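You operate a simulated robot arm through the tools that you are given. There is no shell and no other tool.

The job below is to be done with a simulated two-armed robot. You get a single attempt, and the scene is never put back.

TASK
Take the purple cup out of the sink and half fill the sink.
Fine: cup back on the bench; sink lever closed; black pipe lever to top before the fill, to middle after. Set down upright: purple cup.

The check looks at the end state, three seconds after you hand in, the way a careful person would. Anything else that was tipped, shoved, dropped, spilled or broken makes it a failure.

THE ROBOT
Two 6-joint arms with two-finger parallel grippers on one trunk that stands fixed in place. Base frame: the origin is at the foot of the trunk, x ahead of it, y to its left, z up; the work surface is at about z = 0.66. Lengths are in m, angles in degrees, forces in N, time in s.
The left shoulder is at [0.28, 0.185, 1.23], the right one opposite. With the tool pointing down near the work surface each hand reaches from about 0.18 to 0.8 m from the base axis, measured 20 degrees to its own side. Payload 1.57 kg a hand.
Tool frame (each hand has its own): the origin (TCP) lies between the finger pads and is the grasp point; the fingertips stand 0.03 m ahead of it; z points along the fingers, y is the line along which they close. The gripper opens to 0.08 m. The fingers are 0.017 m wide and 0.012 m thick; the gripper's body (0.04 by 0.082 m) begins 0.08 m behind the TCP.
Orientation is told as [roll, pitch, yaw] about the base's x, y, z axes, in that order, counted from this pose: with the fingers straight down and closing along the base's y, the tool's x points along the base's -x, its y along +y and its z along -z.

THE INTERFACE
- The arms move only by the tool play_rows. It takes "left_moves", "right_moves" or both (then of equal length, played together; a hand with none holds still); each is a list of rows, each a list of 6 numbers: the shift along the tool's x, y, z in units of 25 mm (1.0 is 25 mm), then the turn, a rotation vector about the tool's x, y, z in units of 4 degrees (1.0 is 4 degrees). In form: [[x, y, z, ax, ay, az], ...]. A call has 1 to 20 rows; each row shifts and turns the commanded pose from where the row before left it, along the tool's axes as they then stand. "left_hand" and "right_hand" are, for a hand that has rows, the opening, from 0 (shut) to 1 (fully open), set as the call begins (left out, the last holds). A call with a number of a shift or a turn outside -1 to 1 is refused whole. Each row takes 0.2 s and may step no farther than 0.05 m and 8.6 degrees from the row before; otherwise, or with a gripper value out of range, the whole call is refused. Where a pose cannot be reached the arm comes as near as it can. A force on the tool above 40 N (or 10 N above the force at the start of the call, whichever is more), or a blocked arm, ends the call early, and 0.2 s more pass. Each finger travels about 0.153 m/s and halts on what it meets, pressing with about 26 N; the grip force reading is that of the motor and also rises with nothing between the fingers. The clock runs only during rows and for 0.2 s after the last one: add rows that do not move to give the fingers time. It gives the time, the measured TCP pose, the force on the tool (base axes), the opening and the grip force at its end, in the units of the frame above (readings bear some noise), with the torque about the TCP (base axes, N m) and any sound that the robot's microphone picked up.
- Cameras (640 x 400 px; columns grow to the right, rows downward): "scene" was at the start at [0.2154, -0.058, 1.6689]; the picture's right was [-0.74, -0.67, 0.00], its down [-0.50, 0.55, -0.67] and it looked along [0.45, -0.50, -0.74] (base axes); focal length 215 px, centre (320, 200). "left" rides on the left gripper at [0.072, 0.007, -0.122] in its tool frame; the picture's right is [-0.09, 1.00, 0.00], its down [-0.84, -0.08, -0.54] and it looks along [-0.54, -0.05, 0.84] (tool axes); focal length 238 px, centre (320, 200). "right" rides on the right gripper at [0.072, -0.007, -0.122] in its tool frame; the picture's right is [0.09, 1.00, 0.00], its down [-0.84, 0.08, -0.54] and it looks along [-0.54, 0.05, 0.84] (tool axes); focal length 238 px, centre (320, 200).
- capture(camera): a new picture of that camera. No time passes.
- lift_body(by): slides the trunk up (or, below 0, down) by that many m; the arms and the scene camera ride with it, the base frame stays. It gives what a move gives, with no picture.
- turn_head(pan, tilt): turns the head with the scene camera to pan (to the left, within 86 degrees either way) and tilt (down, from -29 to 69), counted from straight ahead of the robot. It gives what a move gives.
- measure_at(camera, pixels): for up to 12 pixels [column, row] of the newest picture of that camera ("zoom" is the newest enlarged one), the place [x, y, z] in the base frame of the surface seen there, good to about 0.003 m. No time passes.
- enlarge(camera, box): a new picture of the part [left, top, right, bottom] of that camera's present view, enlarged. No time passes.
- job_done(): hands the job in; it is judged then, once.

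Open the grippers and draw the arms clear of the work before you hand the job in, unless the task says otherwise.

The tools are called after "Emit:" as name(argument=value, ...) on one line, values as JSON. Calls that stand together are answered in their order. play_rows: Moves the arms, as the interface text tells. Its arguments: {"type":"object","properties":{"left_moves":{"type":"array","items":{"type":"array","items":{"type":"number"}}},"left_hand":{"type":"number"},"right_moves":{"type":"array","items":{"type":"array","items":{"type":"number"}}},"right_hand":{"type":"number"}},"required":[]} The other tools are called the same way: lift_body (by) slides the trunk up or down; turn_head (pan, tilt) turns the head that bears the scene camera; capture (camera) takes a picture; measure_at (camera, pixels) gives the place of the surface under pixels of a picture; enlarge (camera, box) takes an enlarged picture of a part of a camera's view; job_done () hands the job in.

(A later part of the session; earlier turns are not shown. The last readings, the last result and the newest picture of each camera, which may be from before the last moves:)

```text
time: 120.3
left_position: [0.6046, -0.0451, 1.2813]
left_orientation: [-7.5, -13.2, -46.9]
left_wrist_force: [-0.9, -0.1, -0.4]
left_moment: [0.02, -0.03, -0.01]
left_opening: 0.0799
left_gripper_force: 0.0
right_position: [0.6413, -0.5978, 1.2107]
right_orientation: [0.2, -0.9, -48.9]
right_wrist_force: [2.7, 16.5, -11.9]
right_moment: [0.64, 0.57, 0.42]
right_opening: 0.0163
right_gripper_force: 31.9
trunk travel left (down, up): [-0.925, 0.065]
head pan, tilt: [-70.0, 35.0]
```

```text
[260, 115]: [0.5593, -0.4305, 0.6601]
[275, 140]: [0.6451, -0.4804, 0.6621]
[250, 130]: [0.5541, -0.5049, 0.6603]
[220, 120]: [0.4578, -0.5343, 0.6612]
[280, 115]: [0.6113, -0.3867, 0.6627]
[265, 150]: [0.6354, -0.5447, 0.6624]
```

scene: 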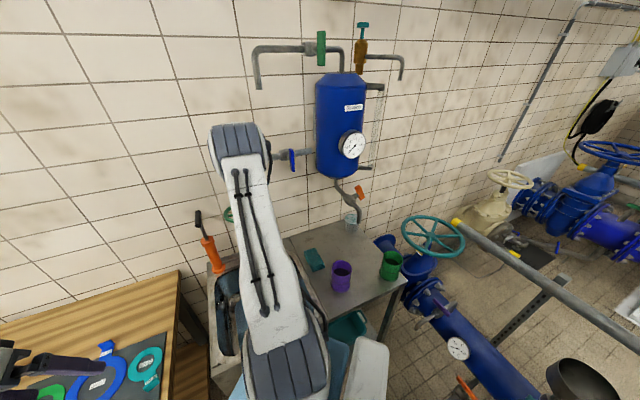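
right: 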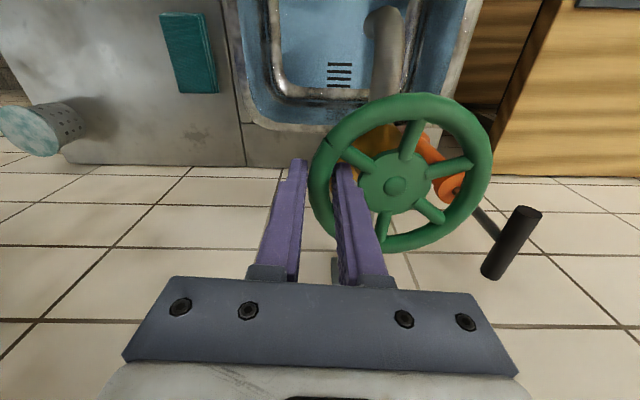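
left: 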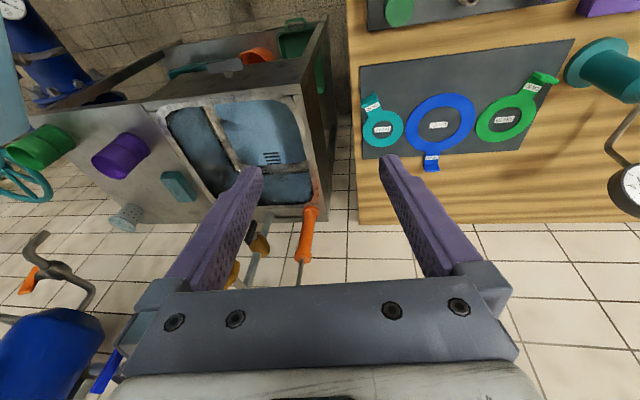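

Level still ≈0.661 within noise after ~54° of opening. I'll hold for 4 s to see whether it rises at all.

Emit:
play_rows(right_moves=[[0, 0, 0, 0, 0, 0], [0, 0, 0, 0, 0, 0], [0, 0, 0, 0, 0, 0], [0, 0, 0, 0, 0, 0], [0, 0, 0, 0, 0, 0], [0, 0, 0, 0, 0, 0], [0, 0, 0, 0, 0, 0], [0, 0, 0, 0, 0, 0], [0, 0, 0, 0, 0, 0], [0, 0, 0, 0, 0, 0], [0, 0, 0, 0, 0, 0], [0, 0, 0, 0, 0, 0], [0, 0, 0, 0, 0, 0], [0, 0, 0, 0, 0, 0], [0, 0, 0, 0, 0, 0], [0, 0, 0, 0, 0, 0], [0, 0, 0, 0, 0, 0], [0, 0, 0, 0, 0, 0], [0, 0, 0, 0, 0, 0], [0, 0, 0, 0, 0, 0]])

Emit:
capture(camera="left")

Emit:
enlarge(camera="left", box=[225, 90, 315, 205])

Emit:
measure_at(camera="left", pixels=[[260, 115], [275, 140], [250, 130], [240, 120], [280, 115], [265, 150]])

```text
time: 124.5
left_position: [0.6056, -0.0442, 1.2816]
left_orientation: [-7.5, -13.2, -47.1]
left_wrist_force: [0.6, 0.6, 0.5]
left_moment: [0.03, 0.0, 0.0]
left_opening: 0.0801
left_gripper_force: 0.0
right_position: [0.6418, -0.5977, 1.2099]
right_orientation: [0.2, -1.0, -49.0]
right_wrist_force: [7.3, 21.5, -12.8]
right_moment: [0.35, 0.01, 0.5]
right_opening: 0.0161
right_gripper_force: 32.2
trunk travel left (down, up): [-0.925, 0.065]
head pan, tilt: [-70.0, 35.0]
```

```text
taken
```

left: 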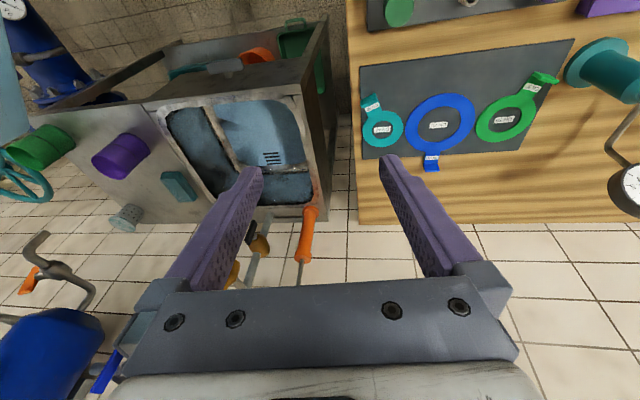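

```text
3.48 times, centred on (270, 148) of left
```

zoom: 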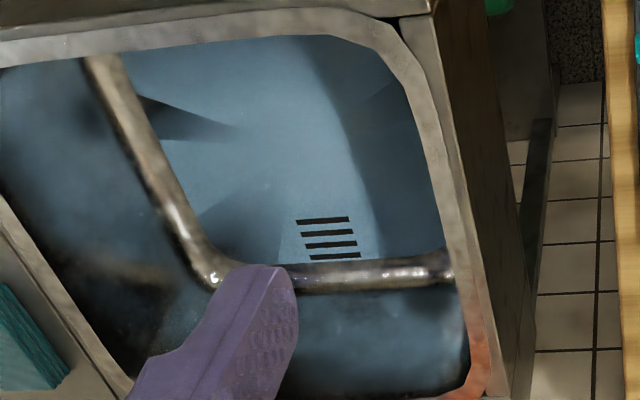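

```text
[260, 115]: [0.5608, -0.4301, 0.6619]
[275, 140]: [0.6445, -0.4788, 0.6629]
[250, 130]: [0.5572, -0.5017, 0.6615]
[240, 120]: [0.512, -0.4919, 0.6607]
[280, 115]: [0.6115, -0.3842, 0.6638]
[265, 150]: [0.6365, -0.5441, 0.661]
```

The level does not rise over 4 s. I'll check beneath (orange bucket etc.) for draining water, in case the drain is actually open.

Emit:
enlarge(camera="left", box=[150, 0, 350, 110])

Emit:
enlarge(camera="left", box=[200, 170, 340, 290])

Emit:
enlarge(camera="right", box=[230, 0, 480, 120])

```text
3.20 times, centred on (250, 55) of left
```

zoom: 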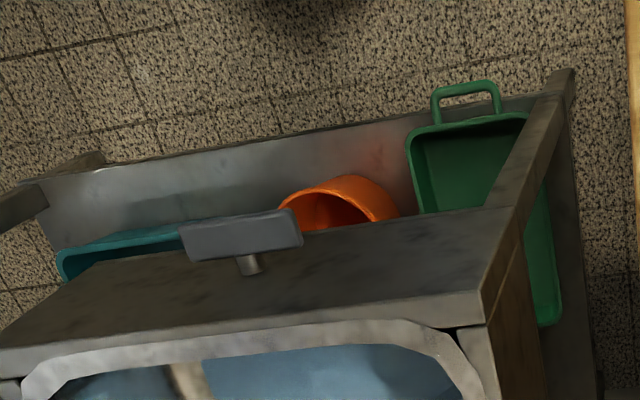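

```text
3.33 times, centred on (270, 230) of left
```

zoom: 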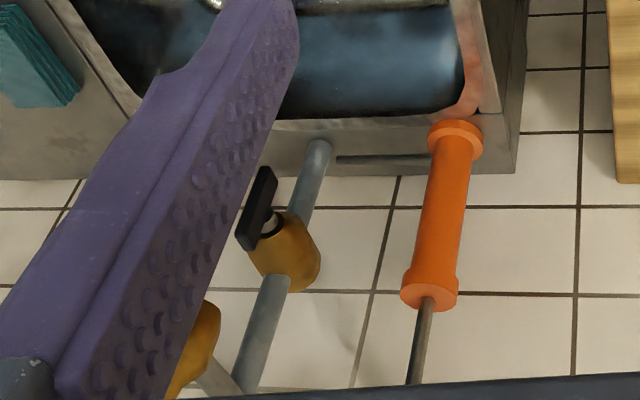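

```text
2.56 times, centred on (355, 60) of right
```

zoom: 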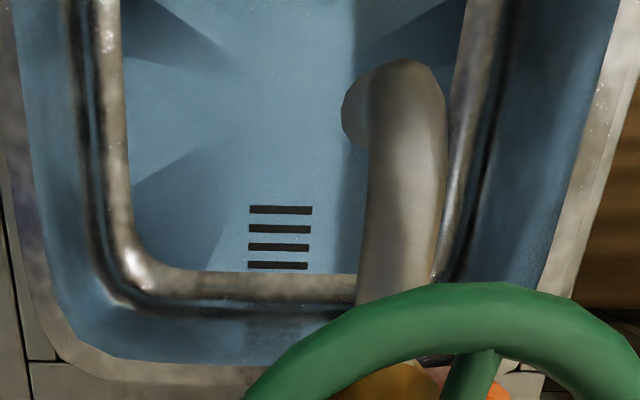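

No water below; the black lever is vertical. The wheel may need much more turning, so I'll open it another 24° and check again.

Emit:
play_rows(right_moves=[[-0.126, -0.03, 0, 0, 0, -0.875], [-0.126, -0.02, 0, 0, 0, -0.875], [-0.126, -0.01, 0, 0, 0, -0.875], [-0.126, -0.01, 0, 0, 0, -0.875], [-0.126, -0.01, 0, 0, 0, -0.875], [-0.126, -0.01, 0, 0, 0, -0.875], [-0.126, -0.01, 0, 0, 0, -0.875]])

Emit:
capture(camera="right")

Emit:
capture(camera="left")

Emit:
measure_at(camera="left", pixels=[[260, 115], [275, 140], [250, 130], [240, 120], [280, 115], [265, 150]])

```text
time: 126.1
left_position: [0.6046, -0.0418, 1.2802]
left_orientation: [-7.6, -13.2, -47.0]
left_wrist_force: [-0.6, 0.1, -0.1]
left_moment: [0.01, 0.0, -0.04]
left_opening: 0.0801
left_gripper_force: 0.1
right_position: [0.6588, -0.6104, 1.2101]
right_orientation: [0.1, -0.9, -24.4]
right_wrist_force: [7.5, 32.9, -10.1]
right_moment: [0.1, -0.68, 0.25]
right_opening: 0.0164
right_gripper_force: 31.6
trunk travel left (down, up): [-0.925, 0.065]
head pan, tilt: [-70.0, 35.0]
```

```text
taken
```

right: 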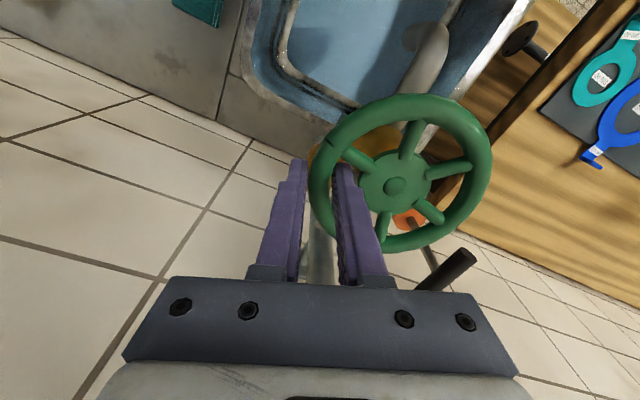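

```text
taken
```

left: 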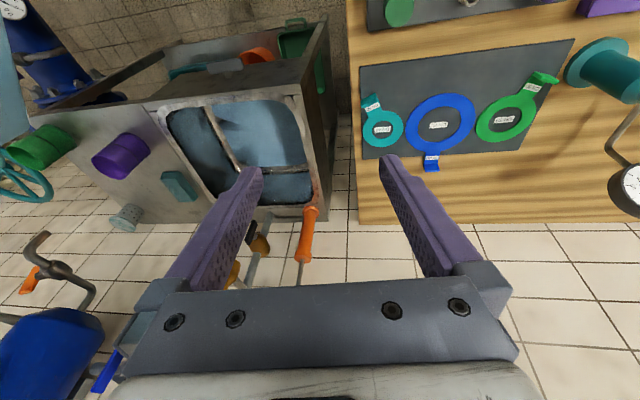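

```text
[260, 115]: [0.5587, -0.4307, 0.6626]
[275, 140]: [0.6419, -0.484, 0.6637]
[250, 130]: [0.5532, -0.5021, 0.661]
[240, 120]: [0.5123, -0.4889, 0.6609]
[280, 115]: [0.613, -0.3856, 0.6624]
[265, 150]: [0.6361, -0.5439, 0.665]
```

The floor slots are now covered, so the level does rise slowly. I'll relieve the 33 N side load (2.5 mm inward) and hold 4 s to measure the rate at this opening (~79°).

Emit:
play_rows(right_moves=[[0, 0.06, 0, 0, 0, 0], [0, 0.05, 0, 0, 0, 0], [0, 0, 0, 0, 0, 0], [0, 0, 0, 0, 0, 0], [0, 0, 0, 0, 0, 0], [0, 0, 0, 0, 0, 0], [0, 0, 0, 0, 0, 0], [0, 0, 0, 0, 0, 0], [0, 0, 0, 0, 0, 0], [0, 0, 0, 0, 0, 0], [0, 0, 0, 0, 0, 0], [0, 0, 0, 0, 0, 0], [0, 0, 0, 0, 0, 0], [0, 0, 0, 0, 0, 0], [0, 0, 0, 0, 0, 0], [0, 0, 0, 0, 0, 0], [0, 0, 0, 0, 0, 0], [0, 0, 0, 0, 0, 0], [0, 0, 0, 0, 0, 0], [0, 0, 0, 0, 0, 0]])

Emit:
capture(camera="left")

Emit:
enlarge(camera="left", box=[155, 90, 315, 205])

Emit:
measure_at(camera="left", pixels=[[260, 115], [275, 140], [250, 130], [240, 120], [280, 115], [265, 150], [245, 110], [290, 140], [235, 125], [255, 140]])

```text
time: 130.3
left_position: [0.6048, -0.044, 1.2816]
left_orientation: [-7.6, -13.2, -47.0]
left_wrist_force: [0.0, -0.5, 0.2]
left_moment: [-0.01, -0.01, -0.02]
left_opening: 0.0801
left_gripper_force: 0.1
right_position: [0.6596, -0.6099, 1.2112]
right_orientation: [-0.1, -0.8, -24.4]
right_wrist_force: [5.9, 25.7, -11.5]
right_moment: [0.28, -0.02, 0.29]
right_opening: 0.0164
right_gripper_force: 31.7
trunk travel left (down, up): [-0.925, 0.065]
head pan, tilt: [-70.0, 35.0]
```

```text
taken
```

left: 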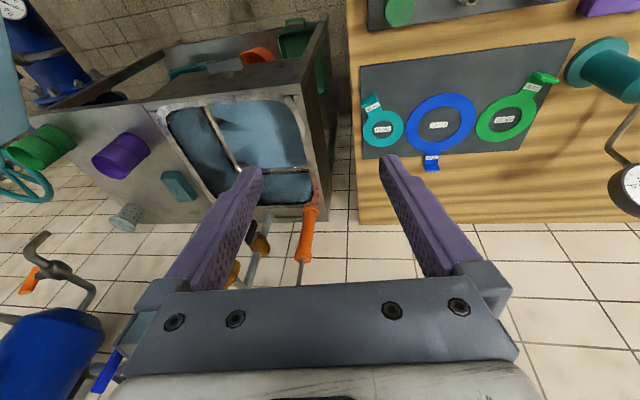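

```text
3.48 times, centred on (235, 148) of left
```

zoom: 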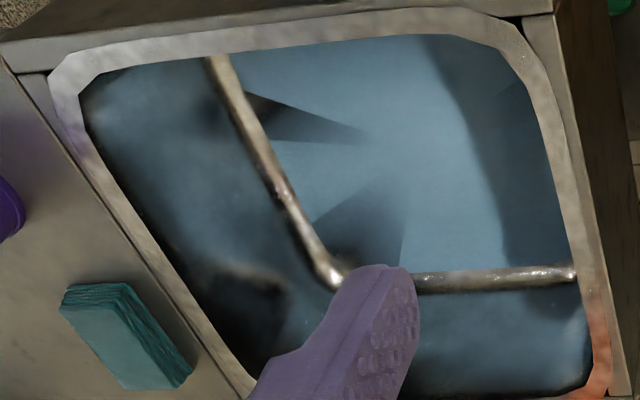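

```text
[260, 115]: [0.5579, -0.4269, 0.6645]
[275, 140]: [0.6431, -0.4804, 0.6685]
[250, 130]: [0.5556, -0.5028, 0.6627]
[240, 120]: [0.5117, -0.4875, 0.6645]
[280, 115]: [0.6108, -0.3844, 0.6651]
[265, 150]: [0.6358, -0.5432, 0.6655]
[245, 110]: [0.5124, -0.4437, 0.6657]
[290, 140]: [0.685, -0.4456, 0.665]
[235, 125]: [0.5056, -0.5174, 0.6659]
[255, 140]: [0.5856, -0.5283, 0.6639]
```

The level is ≈0.665 and rising roughly 0.7 mm/s at this opening. Half depth is z≈0.75, so I'll simply hold the wheel here, relieve the side load a bit more, wait about 16 s, and measure.

Emit:
play_rows(right_moves=[[0, 0.06, 0, 0, 0, 0], [0, 0.06, 0, 0, 0, 0], [0, 0, 0, 0, 0, 0], [0, 0, 0, 0, 0, 0], [0, 0, 0, 0, 0, 0], [0, 0, 0, 0, 0, 0], [0, 0, 0, 0, 0, 0], [0, 0, 0, 0, 0, 0], [0, 0, 0, 0, 0, 0], [0, 0, 0, 0, 0, 0], [0, 0, 0, 0, 0, 0], [0, 0, 0, 0, 0, 0], [0, 0, 0, 0, 0, 0], [0, 0, 0, 0, 0, 0], [0, 0, 0, 0, 0, 0], [0, 0, 0, 0, 0, 0], [0, 0, 0, 0, 0, 0], [0, 0, 0, 0, 0, 0], [0, 0, 0, 0, 0, 0], [0, 0, 0, 0, 0, 0]])

Emit:
play_rows(right_moves=[[0, 0, 0, 0, 0, 0], [0, 0, 0, 0, 0, 0], [0, 0, 0, 0, 0, 0], [0, 0, 0, 0, 0, 0], [0, 0, 0, 0, 0, 0], [0, 0, 0, 0, 0, 0], [0, 0, 0, 0, 0, 0], [0, 0, 0, 0, 0, 0], [0, 0, 0, 0, 0, 0], [0, 0, 0, 0, 0, 0], [0, 0, 0, 0, 0, 0], [0, 0, 0, 0, 0, 0], [0, 0, 0, 0, 0, 0], [0, 0, 0, 0, 0, 0], [0, 0, 0, 0, 0, 0], [0, 0, 0, 0, 0, 0], [0, 0, 0, 0, 0, 0], [0, 0, 0, 0, 0, 0], [0, 0, 0, 0, 0, 0], [0, 0, 0, 0, 0, 0]])

Emit:
play_rows(right_moves=[[0, 0, 0, 0, 0, 0], [0, 0, 0, 0, 0, 0], [0, 0, 0, 0, 0, 0], [0, 0, 0, 0, 0, 0], [0, 0, 0, 0, 0, 0], [0, 0, 0, 0, 0, 0], [0, 0, 0, 0, 0, 0], [0, 0, 0, 0, 0, 0], [0, 0, 0, 0, 0, 0], [0, 0, 0, 0, 0, 0], [0, 0, 0, 0, 0, 0], [0, 0, 0, 0, 0, 0], [0, 0, 0, 0, 0, 0], [0, 0, 0, 0, 0, 0], [0, 0, 0, 0, 0, 0], [0, 0, 0, 0, 0, 0], [0, 0, 0, 0, 0, 0], [0, 0, 0, 0, 0, 0], [0, 0, 0, 0, 0, 0], [0, 0, 0, 0, 0, 0]])

Emit:
capture(camera="left")

Emit:
measure_at(camera="left", pixels=[[260, 115], [275, 140], [250, 130], [240, 120], [280, 115], [265, 150], [245, 110], [290, 140], [235, 125], [255, 140]])

```text
time: 134.5
left_position: [0.6042, -0.0454, 1.2814]
left_orientation: [-7.5, -13.1, -47.1]
left_wrist_force: [0.4, 0.9, -0.4]
left_moment: [0.01, 0.02, -0.01]
left_opening: 0.0803
left_gripper_force: 0.0
right_position: [0.6592, -0.6107, 1.2113]
right_orientation: [-0.4, -0.9, -24.5]
right_wrist_force: [-8.9, 7.6, -12.2]
right_moment: [0.19, 0.36, 0.43]
right_opening: 0.0166
right_gripper_force: 31.4
trunk travel left (down, up): [-0.925, 0.065]
head pan, tilt: [-70.0, 35.0]
```

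```text
time: 138.7
left_position: [0.6049, -0.0455, 1.2829]
left_orientation: [-7.5, -13.2, -47.0]
left_wrist_force: [-0.3, 0.7, -0.4]
left_moment: [-0.01, 0.01, 0.02]
left_opening: 0.0801
left_gripper_force: 0.1
right_position: [0.6581, -0.6097, 1.2108]
right_orientation: [-0.3, -1.0, -24.6]
right_wrist_force: [-7.2, 5.8, -11.4]
right_moment: [0.12, 0.11, 0.42]
right_opening: 0.0163
right_gripper_force: 31.4
trunk travel left (down, up): [-0.925, 0.065]
head pan, tilt: [-70.0, 35.0]
```

```text
time: 142.9
left_position: [0.6046, -0.0449, 1.2819]
left_orientation: [-7.5, -13.3, -47.0]
left_wrist_force: [1.0, 0.0, 0.5]
left_moment: [0.0, -0.03, 0.01]
left_opening: 0.0801
left_gripper_force: 0.0
right_position: [0.66, -0.6117, 1.2106]
right_orientation: [-0.4, -0.9, -24.5]
right_wrist_force: [-6.1, 5.9, -9.7]
right_moment: [0.08, 0.09, 0.37]
right_opening: 0.0165
right_gripper_force: 31.9
trunk travel left (down, up): [-0.925, 0.065]
head pan, tilt: [-70.0, 35.0]
```

```text
taken
```

left: 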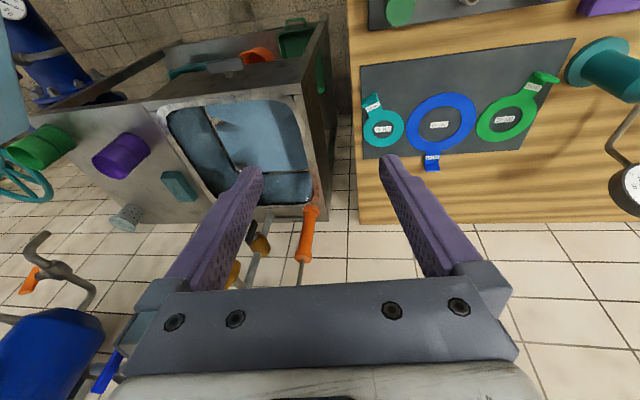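

```text
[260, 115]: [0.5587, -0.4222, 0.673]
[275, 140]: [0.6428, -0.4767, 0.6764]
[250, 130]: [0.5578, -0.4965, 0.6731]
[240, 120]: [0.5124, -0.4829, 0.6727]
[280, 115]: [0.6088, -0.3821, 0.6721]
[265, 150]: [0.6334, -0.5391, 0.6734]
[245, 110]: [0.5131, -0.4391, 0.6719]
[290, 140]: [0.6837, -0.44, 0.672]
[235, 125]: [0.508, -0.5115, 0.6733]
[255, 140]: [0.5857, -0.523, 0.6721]
```

Level is 0.673, rising 0.63 mm/s with no apparent leak. About 77 mm more are needed (~120 s), so I'll keep holding in a longer block of waits.

Emit:
play_rows(right_moves=[[0, 0, 0, 0, 0, 0], [0, 0, 0, 0, 0, 0], [0, 0, 0, 0, 0, 0], [0, 0, 0, 0, 0, 0], [0, 0, 0, 0, 0, 0], [0, 0, 0, 0, 0, 0], [0, 0, 0, 0, 0, 0], [0, 0, 0, 0, 0, 0], [0, 0, 0, 0, 0, 0], [0, 0, 0, 0, 0, 0], [0, 0, 0, 0, 0, 0], [0, 0, 0, 0, 0, 0], [0, 0, 0, 0, 0, 0], [0, 0, 0, 0, 0, 0], [0, 0, 0, 0, 0, 0], [0, 0, 0, 0, 0, 0], [0, 0, 0, 0, 0, 0], [0, 0, 0, 0, 0, 0], [0, 0, 0, 0, 0, 0], [0, 0, 0, 0, 0, 0]])

Emit:
play_rows(right_moves=[[0, 0, 0, 0, 0, 0], [0, 0, 0, 0, 0, 0], [0, 0, 0, 0, 0, 0], [0, 0, 0, 0, 0, 0], [0, 0, 0, 0, 0, 0], [0, 0, 0, 0, 0, 0], [0, 0, 0, 0, 0, 0], [0, 0, 0, 0, 0, 0], [0, 0, 0, 0, 0, 0], [0, 0, 0, 0, 0, 0], [0, 0, 0, 0, 0, 0], [0, 0, 0, 0, 0, 0], [0, 0, 0, 0, 0, 0], [0, 0, 0, 0, 0, 0], [0, 0, 0, 0, 0, 0], [0, 0, 0, 0, 0, 0], [0, 0, 0, 0, 0, 0], [0, 0, 0, 0, 0, 0], [0, 0, 0, 0, 0, 0], [0, 0, 0, 0, 0, 0]])

Emit:
play_rows(right_moves=[[0, 0, 0, 0, 0, 0], [0, 0, 0, 0, 0, 0], [0, 0, 0, 0, 0, 0], [0, 0, 0, 0, 0, 0], [0, 0, 0, 0, 0, 0], [0, 0, 0, 0, 0, 0], [0, 0, 0, 0, 0, 0], [0, 0, 0, 0, 0, 0], [0, 0, 0, 0, 0, 0], [0, 0, 0, 0, 0, 0], [0, 0, 0, 0, 0, 0], [0, 0, 0, 0, 0, 0], [0, 0, 0, 0, 0, 0], [0, 0, 0, 0, 0, 0], [0, 0, 0, 0, 0, 0], [0, 0, 0, 0, 0, 0], [0, 0, 0, 0, 0, 0], [0, 0, 0, 0, 0, 0], [0, 0, 0, 0, 0, 0], [0, 0, 0, 0, 0, 0]])

Emit:
play_rows(right_moves=[[0, 0, 0, 0, 0, 0], [0, 0, 0, 0, 0, 0], [0, 0, 0, 0, 0, 0], [0, 0, 0, 0, 0, 0], [0, 0, 0, 0, 0, 0], [0, 0, 0, 0, 0, 0], [0, 0, 0, 0, 0, 0], [0, 0, 0, 0, 0, 0], [0, 0, 0, 0, 0, 0], [0, 0, 0, 0, 0, 0], [0, 0, 0, 0, 0, 0], [0, 0, 0, 0, 0, 0], [0, 0, 0, 0, 0, 0], [0, 0, 0, 0, 0, 0], [0, 0, 0, 0, 0, 0], [0, 0, 0, 0, 0, 0], [0, 0, 0, 0, 0, 0], [0, 0, 0, 0, 0, 0], [0, 0, 0, 0, 0, 0], [0, 0, 0, 0, 0, 0]])

Emit:
play_rows(right_moves=[[0, 0, 0, 0, 0, 0], [0, 0, 0, 0, 0, 0], [0, 0, 0, 0, 0, 0], [0, 0, 0, 0, 0, 0], [0, 0, 0, 0, 0, 0], [0, 0, 0, 0, 0, 0], [0, 0, 0, 0, 0, 0], [0, 0, 0, 0, 0, 0], [0, 0, 0, 0, 0, 0], [0, 0, 0, 0, 0, 0], [0, 0, 0, 0, 0, 0], [0, 0, 0, 0, 0, 0], [0, 0, 0, 0, 0, 0], [0, 0, 0, 0, 0, 0], [0, 0, 0, 0, 0, 0], [0, 0, 0, 0, 0, 0], [0, 0, 0, 0, 0, 0], [0, 0, 0, 0, 0, 0], [0, 0, 0, 0, 0, 0], [0, 0, 0, 0, 0, 0]])

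Emit:
play_rows(right_moves=[[0, 0, 0, 0, 0, 0], [0, 0, 0, 0, 0, 0], [0, 0, 0, 0, 0, 0], [0, 0, 0, 0, 0, 0], [0, 0, 0, 0, 0, 0], [0, 0, 0, 0, 0, 0], [0, 0, 0, 0, 0, 0], [0, 0, 0, 0, 0, 0], [0, 0, 0, 0, 0, 0], [0, 0, 0, 0, 0, 0], [0, 0, 0, 0, 0, 0], [0, 0, 0, 0, 0, 0], [0, 0, 0, 0, 0, 0], [0, 0, 0, 0, 0, 0], [0, 0, 0, 0, 0, 0], [0, 0, 0, 0, 0, 0], [0, 0, 0, 0, 0, 0], [0, 0, 0, 0, 0, 0], [0, 0, 0, 0, 0, 0], [0, 0, 0, 0, 0, 0]])

Emit:
capture(camera="left")

Emit:
measure_at(camera="left", pixels=[[260, 115], [275, 140], [250, 130], [240, 120], [280, 115], [265, 150], [245, 110], [290, 140], [235, 125], [255, 140], [200, 140], [290, 185]])

```text
time: 147.1
left_position: [0.6043, -0.0446, 1.2818]
left_orientation: [-7.4, -13.2, -46.9]
left_wrist_force: [-0.1, 0.1, 0.5]
left_moment: [-0.03, 0.02, -0.03]
left_opening: 0.0798
left_gripper_force: 0.1
right_position: [0.6584, -0.6106, 1.2113]
right_orientation: [-0.4, -0.9, -24.6]
right_wrist_force: [-5.7, 4.5, -8.3]
right_moment: [0.11, 0.08, 0.43]
right_opening: 0.0163
right_gripper_force: 31.7
trunk travel left (down, up): [-0.925, 0.065]
head pan, tilt: [-70.0, 35.0]
```

```text
time: 151.3
left_position: [0.6047, -0.0459, 1.2815]
left_orientation: [-7.6, -13.1, -47.0]
left_wrist_force: [0.1, 0.8, 0.3]
left_moment: [0.0, 0.01, 0.01]
left_opening: 0.0801
left_gripper_force: 0.1
right_position: [0.6598, -0.6105, 1.2115]
right_orientation: [-0.3, -0.9, -24.5]
right_wrist_force: [-5.5, 4.5, -6.2]
right_moment: [0.09, 0.11, 0.38]
right_opening: 0.0164
right_gripper_force: 32.1
trunk travel left (down, up): [-0.925, 0.065]
head pan, tilt: [-70.0, 35.0]
```

```text
time: 155.5
left_position: [0.6047, -0.0444, 1.2806]
left_orientation: [-7.5, -13.1, -47.0]
left_wrist_force: [-0.2, 0.1, 0.3]
left_moment: [0.0, -0.02, 0.0]
left_opening: 0.0802
left_gripper_force: 0.0
right_position: [0.659, -0.6104, 1.2101]
right_orientation: [-0.3, -0.9, -24.5]
right_wrist_force: [-5.7, 4.0, -6.0]
right_moment: [0.09, 0.07, 0.39]
right_opening: 0.0161
right_gripper_force: 31.8
trunk travel left (down, up): [-0.925, 0.065]
head pan, tilt: [-70.0, 35.0]
```

```text
time: 159.7
left_position: [0.6044, -0.0449, 1.281]
left_orientation: [-7.5, -13.2, -47.0]
left_wrist_force: [-0.6, 1.0, 0.0]
left_moment: [-0.02, 0.01, 0.0]
left_opening: 0.0799
left_gripper_force: 0.1
right_position: [0.6594, -0.6104, 1.2105]
right_orientation: [-0.3, -1.0, -24.5]
right_wrist_force: [-6.5, 4.3, -5.3]
right_moment: [0.08, 0.07, 0.35]
right_opening: 0.0164
right_gripper_force: 31.9
trunk travel left (down, up): [-0.925, 0.065]
head pan, tilt: [-70.0, 35.0]
```

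```text
time: 163.9
left_position: [0.604, -0.0451, 1.282]
left_orientation: [-7.5, -13.2, -47.0]
left_wrist_force: [0.4, 0.5, 0.7]
left_moment: [0.0, 0.02, -0.03]
left_opening: 0.08
left_gripper_force: 0.1
right_position: [0.6585, -0.6099, 1.2103]
right_orientation: [-0.3, -0.9, -24.6]
right_wrist_force: [-6.1, 3.5, -4.4]
right_moment: [0.07, 0.1, 0.34]
right_opening: 0.016
right_gripper_force: 31.4
trunk travel left (down, up): [-0.925, 0.065]
head pan, tilt: [-70.0, 35.0]
```

```text
time: 168.1
left_position: [0.604, -0.044, 1.2813]
left_orientation: [-7.5, -13.1, -46.8]
left_wrist_force: [0.0, -0.4, -0.1]
left_moment: [-0.01, 0.01, 0.0]
left_opening: 0.08
left_gripper_force: 0.1
right_position: [0.6589, -0.611, 1.2115]
right_orientation: [-0.2, -0.8, -24.6]
right_wrist_force: [-6.9, 3.9, -4.3]
right_moment: [0.02, 0.09, 0.38]
right_opening: 0.0164
right_gripper_force: 32.0
trunk travel left (down, up): [-0.925, 0.065]
head pan, tilt: [-70.0, 35.0]
```

```text
taken
```

left: 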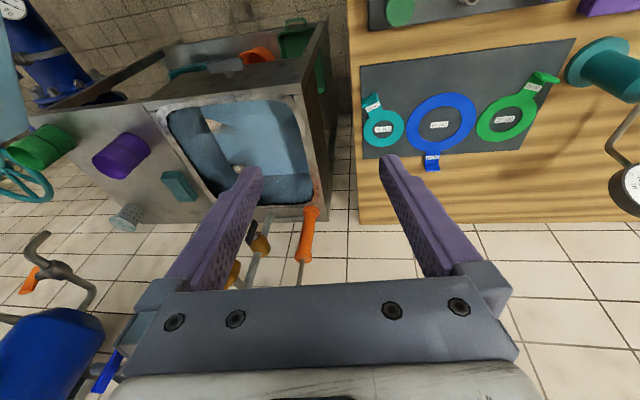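

```text
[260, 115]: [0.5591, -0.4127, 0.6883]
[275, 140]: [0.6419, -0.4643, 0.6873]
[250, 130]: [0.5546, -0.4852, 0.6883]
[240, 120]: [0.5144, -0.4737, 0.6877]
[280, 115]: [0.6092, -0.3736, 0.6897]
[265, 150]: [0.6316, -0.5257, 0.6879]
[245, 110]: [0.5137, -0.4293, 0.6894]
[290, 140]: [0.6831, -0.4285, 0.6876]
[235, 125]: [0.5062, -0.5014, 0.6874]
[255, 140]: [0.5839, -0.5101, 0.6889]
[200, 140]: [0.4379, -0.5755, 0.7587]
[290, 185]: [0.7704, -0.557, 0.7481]
```

Level 0.688, a steady 0.61 mm/s; about 100 s remain. I'll hold through another long block (~42 s) and measure.

Emit:
play_rows(right_moves=[[0, 0, 0, 0, 0, 0], [0, 0, 0, 0, 0, 0], [0, 0, 0, 0, 0, 0], [0, 0, 0, 0, 0, 0], [0, 0, 0, 0, 0, 0], [0, 0, 0, 0, 0, 0], [0, 0, 0, 0, 0, 0], [0, 0, 0, 0, 0, 0], [0, 0, 0, 0, 0, 0], [0, 0, 0, 0, 0, 0], [0, 0, 0, 0, 0, 0], [0, 0, 0, 0, 0, 0], [0, 0, 0, 0, 0, 0], [0, 0, 0, 0, 0, 0], [0, 0, 0, 0, 0, 0], [0, 0, 0, 0, 0, 0], [0, 0, 0, 0, 0, 0], [0, 0, 0, 0, 0, 0], [0, 0, 0, 0, 0, 0], [0, 0, 0, 0, 0, 0]])

Emit:
play_rows(right_moves=[[0, 0, 0, 0, 0, 0], [0, 0, 0, 0, 0, 0], [0, 0, 0, 0, 0, 0], [0, 0, 0, 0, 0, 0], [0, 0, 0, 0, 0, 0], [0, 0, 0, 0, 0, 0], [0, 0, 0, 0, 0, 0], [0, 0, 0, 0, 0, 0], [0, 0, 0, 0, 0, 0], [0, 0, 0, 0, 0, 0], [0, 0, 0, 0, 0, 0], [0, 0, 0, 0, 0, 0], [0, 0, 0, 0, 0, 0], [0, 0, 0, 0, 0, 0], [0, 0, 0, 0, 0, 0], [0, 0, 0, 0, 0, 0], [0, 0, 0, 0, 0, 0], [0, 0, 0, 0, 0, 0], [0, 0, 0, 0, 0, 0], [0, 0, 0, 0, 0, 0]])

Emit:
play_rows(right_moves=[[0, 0, 0, 0, 0, 0], [0, 0, 0, 0, 0, 0], [0, 0, 0, 0, 0, 0], [0, 0, 0, 0, 0, 0], [0, 0, 0, 0, 0, 0], [0, 0, 0, 0, 0, 0], [0, 0, 0, 0, 0, 0], [0, 0, 0, 0, 0, 0], [0, 0, 0, 0, 0, 0], [0, 0, 0, 0, 0, 0], [0, 0, 0, 0, 0, 0], [0, 0, 0, 0, 0, 0], [0, 0, 0, 0, 0, 0], [0, 0, 0, 0, 0, 0], [0, 0, 0, 0, 0, 0], [0, 0, 0, 0, 0, 0], [0, 0, 0, 0, 0, 0], [0, 0, 0, 0, 0, 0], [0, 0, 0, 0, 0, 0], [0, 0, 0, 0, 0, 0]])

Emit:
play_rows(right_moves=[[0, 0, 0, 0, 0, 0], [0, 0, 0, 0, 0, 0], [0, 0, 0, 0, 0, 0], [0, 0, 0, 0, 0, 0], [0, 0, 0, 0, 0, 0], [0, 0, 0, 0, 0, 0], [0, 0, 0, 0, 0, 0], [0, 0, 0, 0, 0, 0], [0, 0, 0, 0, 0, 0], [0, 0, 0, 0, 0, 0], [0, 0, 0, 0, 0, 0], [0, 0, 0, 0, 0, 0], [0, 0, 0, 0, 0, 0], [0, 0, 0, 0, 0, 0], [0, 0, 0, 0, 0, 0], [0, 0, 0, 0, 0, 0], [0, 0, 0, 0, 0, 0], [0, 0, 0, 0, 0, 0], [0, 0, 0, 0, 0, 0], [0, 0, 0, 0, 0, 0]])

Emit:
play_rows(right_moves=[[0, 0, 0, 0, 0, 0], [0, 0, 0, 0, 0, 0], [0, 0, 0, 0, 0, 0], [0, 0, 0, 0, 0, 0], [0, 0, 0, 0, 0, 0], [0, 0, 0, 0, 0, 0], [0, 0, 0, 0, 0, 0], [0, 0, 0, 0, 0, 0], [0, 0, 0, 0, 0, 0], [0, 0, 0, 0, 0, 0], [0, 0, 0, 0, 0, 0], [0, 0, 0, 0, 0, 0], [0, 0, 0, 0, 0, 0], [0, 0, 0, 0, 0, 0], [0, 0, 0, 0, 0, 0], [0, 0, 0, 0, 0, 0], [0, 0, 0, 0, 0, 0], [0, 0, 0, 0, 0, 0], [0, 0, 0, 0, 0, 0], [0, 0, 0, 0, 0, 0]])

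Emit:
play_rows(right_moves=[[0, 0, 0, 0, 0, 0], [0, 0, 0, 0, 0, 0], [0, 0, 0, 0, 0, 0], [0, 0, 0, 0, 0, 0], [0, 0, 0, 0, 0, 0], [0, 0, 0, 0, 0, 0], [0, 0, 0, 0, 0, 0], [0, 0, 0, 0, 0, 0], [0, 0, 0, 0, 0, 0], [0, 0, 0, 0, 0, 0], [0, 0, 0, 0, 0, 0], [0, 0, 0, 0, 0, 0], [0, 0, 0, 0, 0, 0], [0, 0, 0, 0, 0, 0], [0, 0, 0, 0, 0, 0], [0, 0, 0, 0, 0, 0], [0, 0, 0, 0, 0, 0], [0, 0, 0, 0, 0, 0], [0, 0, 0, 0, 0, 0], [0, 0, 0, 0, 0, 0]])

Emit:
play_rows(right_moves=[[0, 0, 0, 0, 0, 0], [0, 0, 0, 0, 0, 0], [0, 0, 0, 0, 0, 0], [0, 0, 0, 0, 0, 0], [0, 0, 0, 0, 0, 0], [0, 0, 0, 0, 0, 0], [0, 0, 0, 0, 0, 0], [0, 0, 0, 0, 0, 0], [0, 0, 0, 0, 0, 0], [0, 0, 0, 0, 0, 0], [0, 0, 0, 0, 0, 0], [0, 0, 0, 0, 0, 0], [0, 0, 0, 0, 0, 0], [0, 0, 0, 0, 0, 0], [0, 0, 0, 0, 0, 0], [0, 0, 0, 0, 0, 0], [0, 0, 0, 0, 0, 0], [0, 0, 0, 0, 0, 0], [0, 0, 0, 0, 0, 0], [0, 0, 0, 0, 0, 0]])

Emit:
play_rows(right_moves=[[0, 0, 0, 0, 0, 0], [0, 0, 0, 0, 0, 0], [0, 0, 0, 0, 0, 0], [0, 0, 0, 0, 0, 0], [0, 0, 0, 0, 0, 0], [0, 0, 0, 0, 0, 0], [0, 0, 0, 0, 0, 0], [0, 0, 0, 0, 0, 0], [0, 0, 0, 0, 0, 0], [0, 0, 0, 0, 0, 0], [0, 0, 0, 0, 0, 0], [0, 0, 0, 0, 0, 0], [0, 0, 0, 0, 0, 0], [0, 0, 0, 0, 0, 0], [0, 0, 0, 0, 0, 0], [0, 0, 0, 0, 0, 0], [0, 0, 0, 0, 0, 0], [0, 0, 0, 0, 0, 0], [0, 0, 0, 0, 0, 0], [0, 0, 0, 0, 0, 0]])

Emit:
play_rows(right_moves=[[0, 0, 0, 0, 0, 0], [0, 0, 0, 0, 0, 0], [0, 0, 0, 0, 0, 0], [0, 0, 0, 0, 0, 0], [0, 0, 0, 0, 0, 0], [0, 0, 0, 0, 0, 0], [0, 0, 0, 0, 0, 0], [0, 0, 0, 0, 0, 0], [0, 0, 0, 0, 0, 0], [0, 0, 0, 0, 0, 0], [0, 0, 0, 0, 0, 0], [0, 0, 0, 0, 0, 0], [0, 0, 0, 0, 0, 0], [0, 0, 0, 0, 0, 0], [0, 0, 0, 0, 0, 0], [0, 0, 0, 0, 0, 0], [0, 0, 0, 0, 0, 0], [0, 0, 0, 0, 0, 0], [0, 0, 0, 0, 0, 0], [0, 0, 0, 0, 0, 0]])

Emit:
play_rows(right_moves=[[0, 0, 0, 0, 0, 0], [0, 0, 0, 0, 0, 0], [0, 0, 0, 0, 0, 0], [0, 0, 0, 0, 0, 0], [0, 0, 0, 0, 0, 0], [0, 0, 0, 0, 0, 0], [0, 0, 0, 0, 0, 0], [0, 0, 0, 0, 0, 0], [0, 0, 0, 0, 0, 0], [0, 0, 0, 0, 0, 0], [0, 0, 0, 0, 0, 0], [0, 0, 0, 0, 0, 0], [0, 0, 0, 0, 0, 0], [0, 0, 0, 0, 0, 0], [0, 0, 0, 0, 0, 0], [0, 0, 0, 0, 0, 0], [0, 0, 0, 0, 0, 0], [0, 0, 0, 0, 0, 0], [0, 0, 0, 0, 0, 0], [0, 0, 0, 0, 0, 0]])

Emit:
capture(camera="left")

Emit:
measure_at(camera="left", pixels=[[260, 115], [275, 140], [250, 130], [240, 120], [280, 115], [265, 150], [245, 110], [290, 140], [235, 125], [255, 140], [200, 140], [290, 185]])

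```text
time: 172.3
left_position: [0.6037, -0.0457, 1.2831]
left_orientation: [-7.5, -13.2, -47.0]
left_wrist_force: [-0.3, 0.0, -0.6]
left_moment: [0.02, 0.01, 0.0]
left_opening: 0.0802
left_gripper_force: 0.1
right_position: [0.6579, -0.6091, 1.211]
right_orientation: [-0.4, -0.9, -24.5]
right_wrist_force: [-6.2, 3.5, -4.2]
right_moment: [0.06, 0.1, 0.37]
right_opening: 0.0163
right_gripper_force: 31.7
trunk travel left (down, up): [-0.925, 0.065]
head pan, tilt: [-70.0, 35.0]
```

```text
time: 176.5
left_position: [0.6038, -0.0454, 1.2816]
left_orientation: [-7.5, -13.0, -47.0]
left_wrist_force: [0.6, 0.0, -0.1]
left_moment: [0.03, -0.02, 0.01]
left_opening: 0.0799
left_gripper_force: 0.0
right_position: [0.6579, -0.6108, 1.2115]
right_orientation: [-0.3, -0.9, -24.5]
right_wrist_force: [-6.7, 2.6, -3.7]
right_moment: [0.02, 0.07, 0.39]
right_opening: 0.0162
right_gripper_force: 31.7
trunk travel left (down, up): [-0.925, 0.065]
head pan, tilt: [-70.0, 35.0]
```

```text
time: 180.7
left_position: [0.6053, -0.0463, 1.2826]
left_orientation: [-7.5, -13.2, -47.1]
left_wrist_force: [0.0, -0.7, -0.3]
left_moment: [0.02, 0.02, -0.01]
left_opening: 0.0799
left_gripper_force: 0.0
right_position: [0.6579, -0.6095, 1.2115]
right_orientation: [-0.3, -0.9, -24.5]
right_wrist_force: [-5.7, 3.0, -3.0]
right_moment: [0.08, 0.06, 0.36]
right_opening: 0.0163
right_gripper_force: 32.1
trunk travel left (down, up): [-0.925, 0.065]
head pan, tilt: [-70.0, 35.0]
```

```text
time: 184.9
left_position: [0.6046, -0.0446, 1.2808]
left_orientation: [-7.4, -13.1, -47.0]
left_wrist_force: [-0.1, 0.0, 0.7]
left_moment: [-0.01, 0.01, 0.02]
left_opening: 0.0801
left_gripper_force: 0.0
right_position: [0.6589, -0.6095, 1.2116]
right_orientation: [-0.2, -0.9, -24.5]
right_wrist_force: [-5.8, 3.7, -1.8]
right_moment: [0.04, 0.08, 0.4]
right_opening: 0.0163
right_gripper_force: 32.1
trunk travel left (down, up): [-0.925, 0.065]
head pan, tilt: [-70.0, 35.0]
```

```text
time: 189.1
left_position: [0.6037, -0.0448, 1.2817]
left_orientation: [-7.5, -13.2, -47.0]
left_wrist_force: [0.2, -0.7, 0.0]
left_moment: [0.0, -0.01, 0.02]
left_opening: 0.0797
left_gripper_force: 0.1
right_position: [0.6593, -0.6108, 1.2108]
right_orientation: [-0.3, -0.9, -24.5]
right_wrist_force: [-6.7, 4.3, -1.3]
right_moment: [0.0, 0.08, 0.36]
right_opening: 0.0165
right_gripper_force: 31.6
trunk travel left (down, up): [-0.925, 0.065]
head pan, tilt: [-70.0, 35.0]
```

```text
time: 193.3
left_position: [0.6035, -0.0454, 1.2809]
left_orientation: [-7.5, -13.2, -47.1]
left_wrist_force: [-1.0, -0.4, 0.2]
left_moment: [-0.07, 0.0, 0.02]
left_opening: 0.0798
left_gripper_force: 0.0
right_position: [0.6582, -0.6105, 1.2109]
right_orientation: [-0.2, -0.9, -24.5]
right_wrist_force: [-7.0, 3.4, -2.0]
right_moment: [0.04, 0.07, 0.38]
right_opening: 0.0163
right_gripper_force: 31.4
trunk travel left (down, up): [-0.925, 0.065]
head pan, tilt: [-70.0, 35.0]
```

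```text
time: 197.5
left_position: [0.6041, -0.0444, 1.2799]
left_orientation: [-7.5, -13.2, -47.0]
left_wrist_force: [-0.3, 0.3, 0.3]
left_moment: [-0.01, -0.01, 0.0]
left_opening: 0.0802
left_gripper_force: 0.0
right_position: [0.6594, -0.6091, 1.212]
right_orientation: [-0.3, -0.9, -24.5]
right_wrist_force: [-7.4, 2.8, -0.7]
right_moment: [0.1, 0.05, 0.35]
right_opening: 0.0161
right_gripper_force: 31.6
trunk travel left (down, up): [-0.925, 0.065]
head pan, tilt: [-70.0, 35.0]
```

```text
time: 201.7
left_position: [0.6045, -0.0448, 1.2817]
left_orientation: [-7.5, -13.3, -47.0]
left_wrist_force: [-0.3, 0.9, -0.2]
left_moment: [-0.01, -0.02, -0.02]
left_opening: 0.0801
left_gripper_force: 0.1
right_position: [0.6586, -0.6099, 1.2111]
right_orientation: [-0.2, -1.1, -24.5]
right_wrist_force: [-6.2, 4.1, -1.8]
right_moment: [0.05, 0.1, 0.37]
right_opening: 0.0162
right_gripper_force: 31.9
trunk travel left (down, up): [-0.925, 0.065]
head pan, tilt: [-70.0, 35.0]
```

```text
time: 205.9
left_position: [0.6042, -0.0445, 1.2819]
left_orientation: [-7.5, -13.3, -47.0]
left_wrist_force: [-0.2, 0.2, 0.2]
left_moment: [-0.02, -0.01, 0.0]
left_opening: 0.08
left_gripper_force: 0.0
right_position: [0.6588, -0.6099, 1.21]
right_orientation: [-0.2, -1.1, -24.5]
right_wrist_force: [-6.8, 3.2, -2.4]
right_moment: [0.06, 0.06, 0.4]
right_opening: 0.0162
right_gripper_force: 31.7
trunk travel left (down, up): [-0.925, 0.065]
head pan, tilt: [-70.0, 35.0]
```

```text
time: 210.1
left_position: [0.6042, -0.0448, 1.2836]
left_orientation: [-7.5, -13.2, -47.0]
left_wrist_force: [-0.4, 0.2, -0.2]
left_moment: [0.0, 0.02, 0.0]
left_opening: 0.08
left_gripper_force: 0.2
right_position: [0.6596, -0.6099, 1.2107]
right_orientation: [-0.2, -1.0, -24.5]
right_wrist_force: [-6.3, 3.4, -1.8]
right_moment: [0.04, 0.08, 0.35]
right_opening: 0.0161
right_gripper_force: 31.7
trunk travel left (down, up): [-0.925, 0.065]
head pan, tilt: [-70.0, 35.0]
```

```text
taken
```

left: 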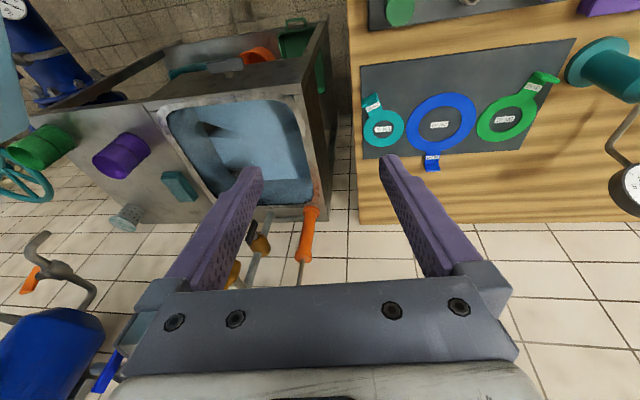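

```text
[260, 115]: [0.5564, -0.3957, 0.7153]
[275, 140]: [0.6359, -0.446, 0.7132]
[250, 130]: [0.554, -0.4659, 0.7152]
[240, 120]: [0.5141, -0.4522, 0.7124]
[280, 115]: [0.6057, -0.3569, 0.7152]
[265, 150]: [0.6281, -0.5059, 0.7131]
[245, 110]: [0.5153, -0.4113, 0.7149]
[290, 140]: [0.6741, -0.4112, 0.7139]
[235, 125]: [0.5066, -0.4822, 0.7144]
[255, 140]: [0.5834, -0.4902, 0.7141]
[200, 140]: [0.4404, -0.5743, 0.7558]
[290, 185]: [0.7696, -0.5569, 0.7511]
```

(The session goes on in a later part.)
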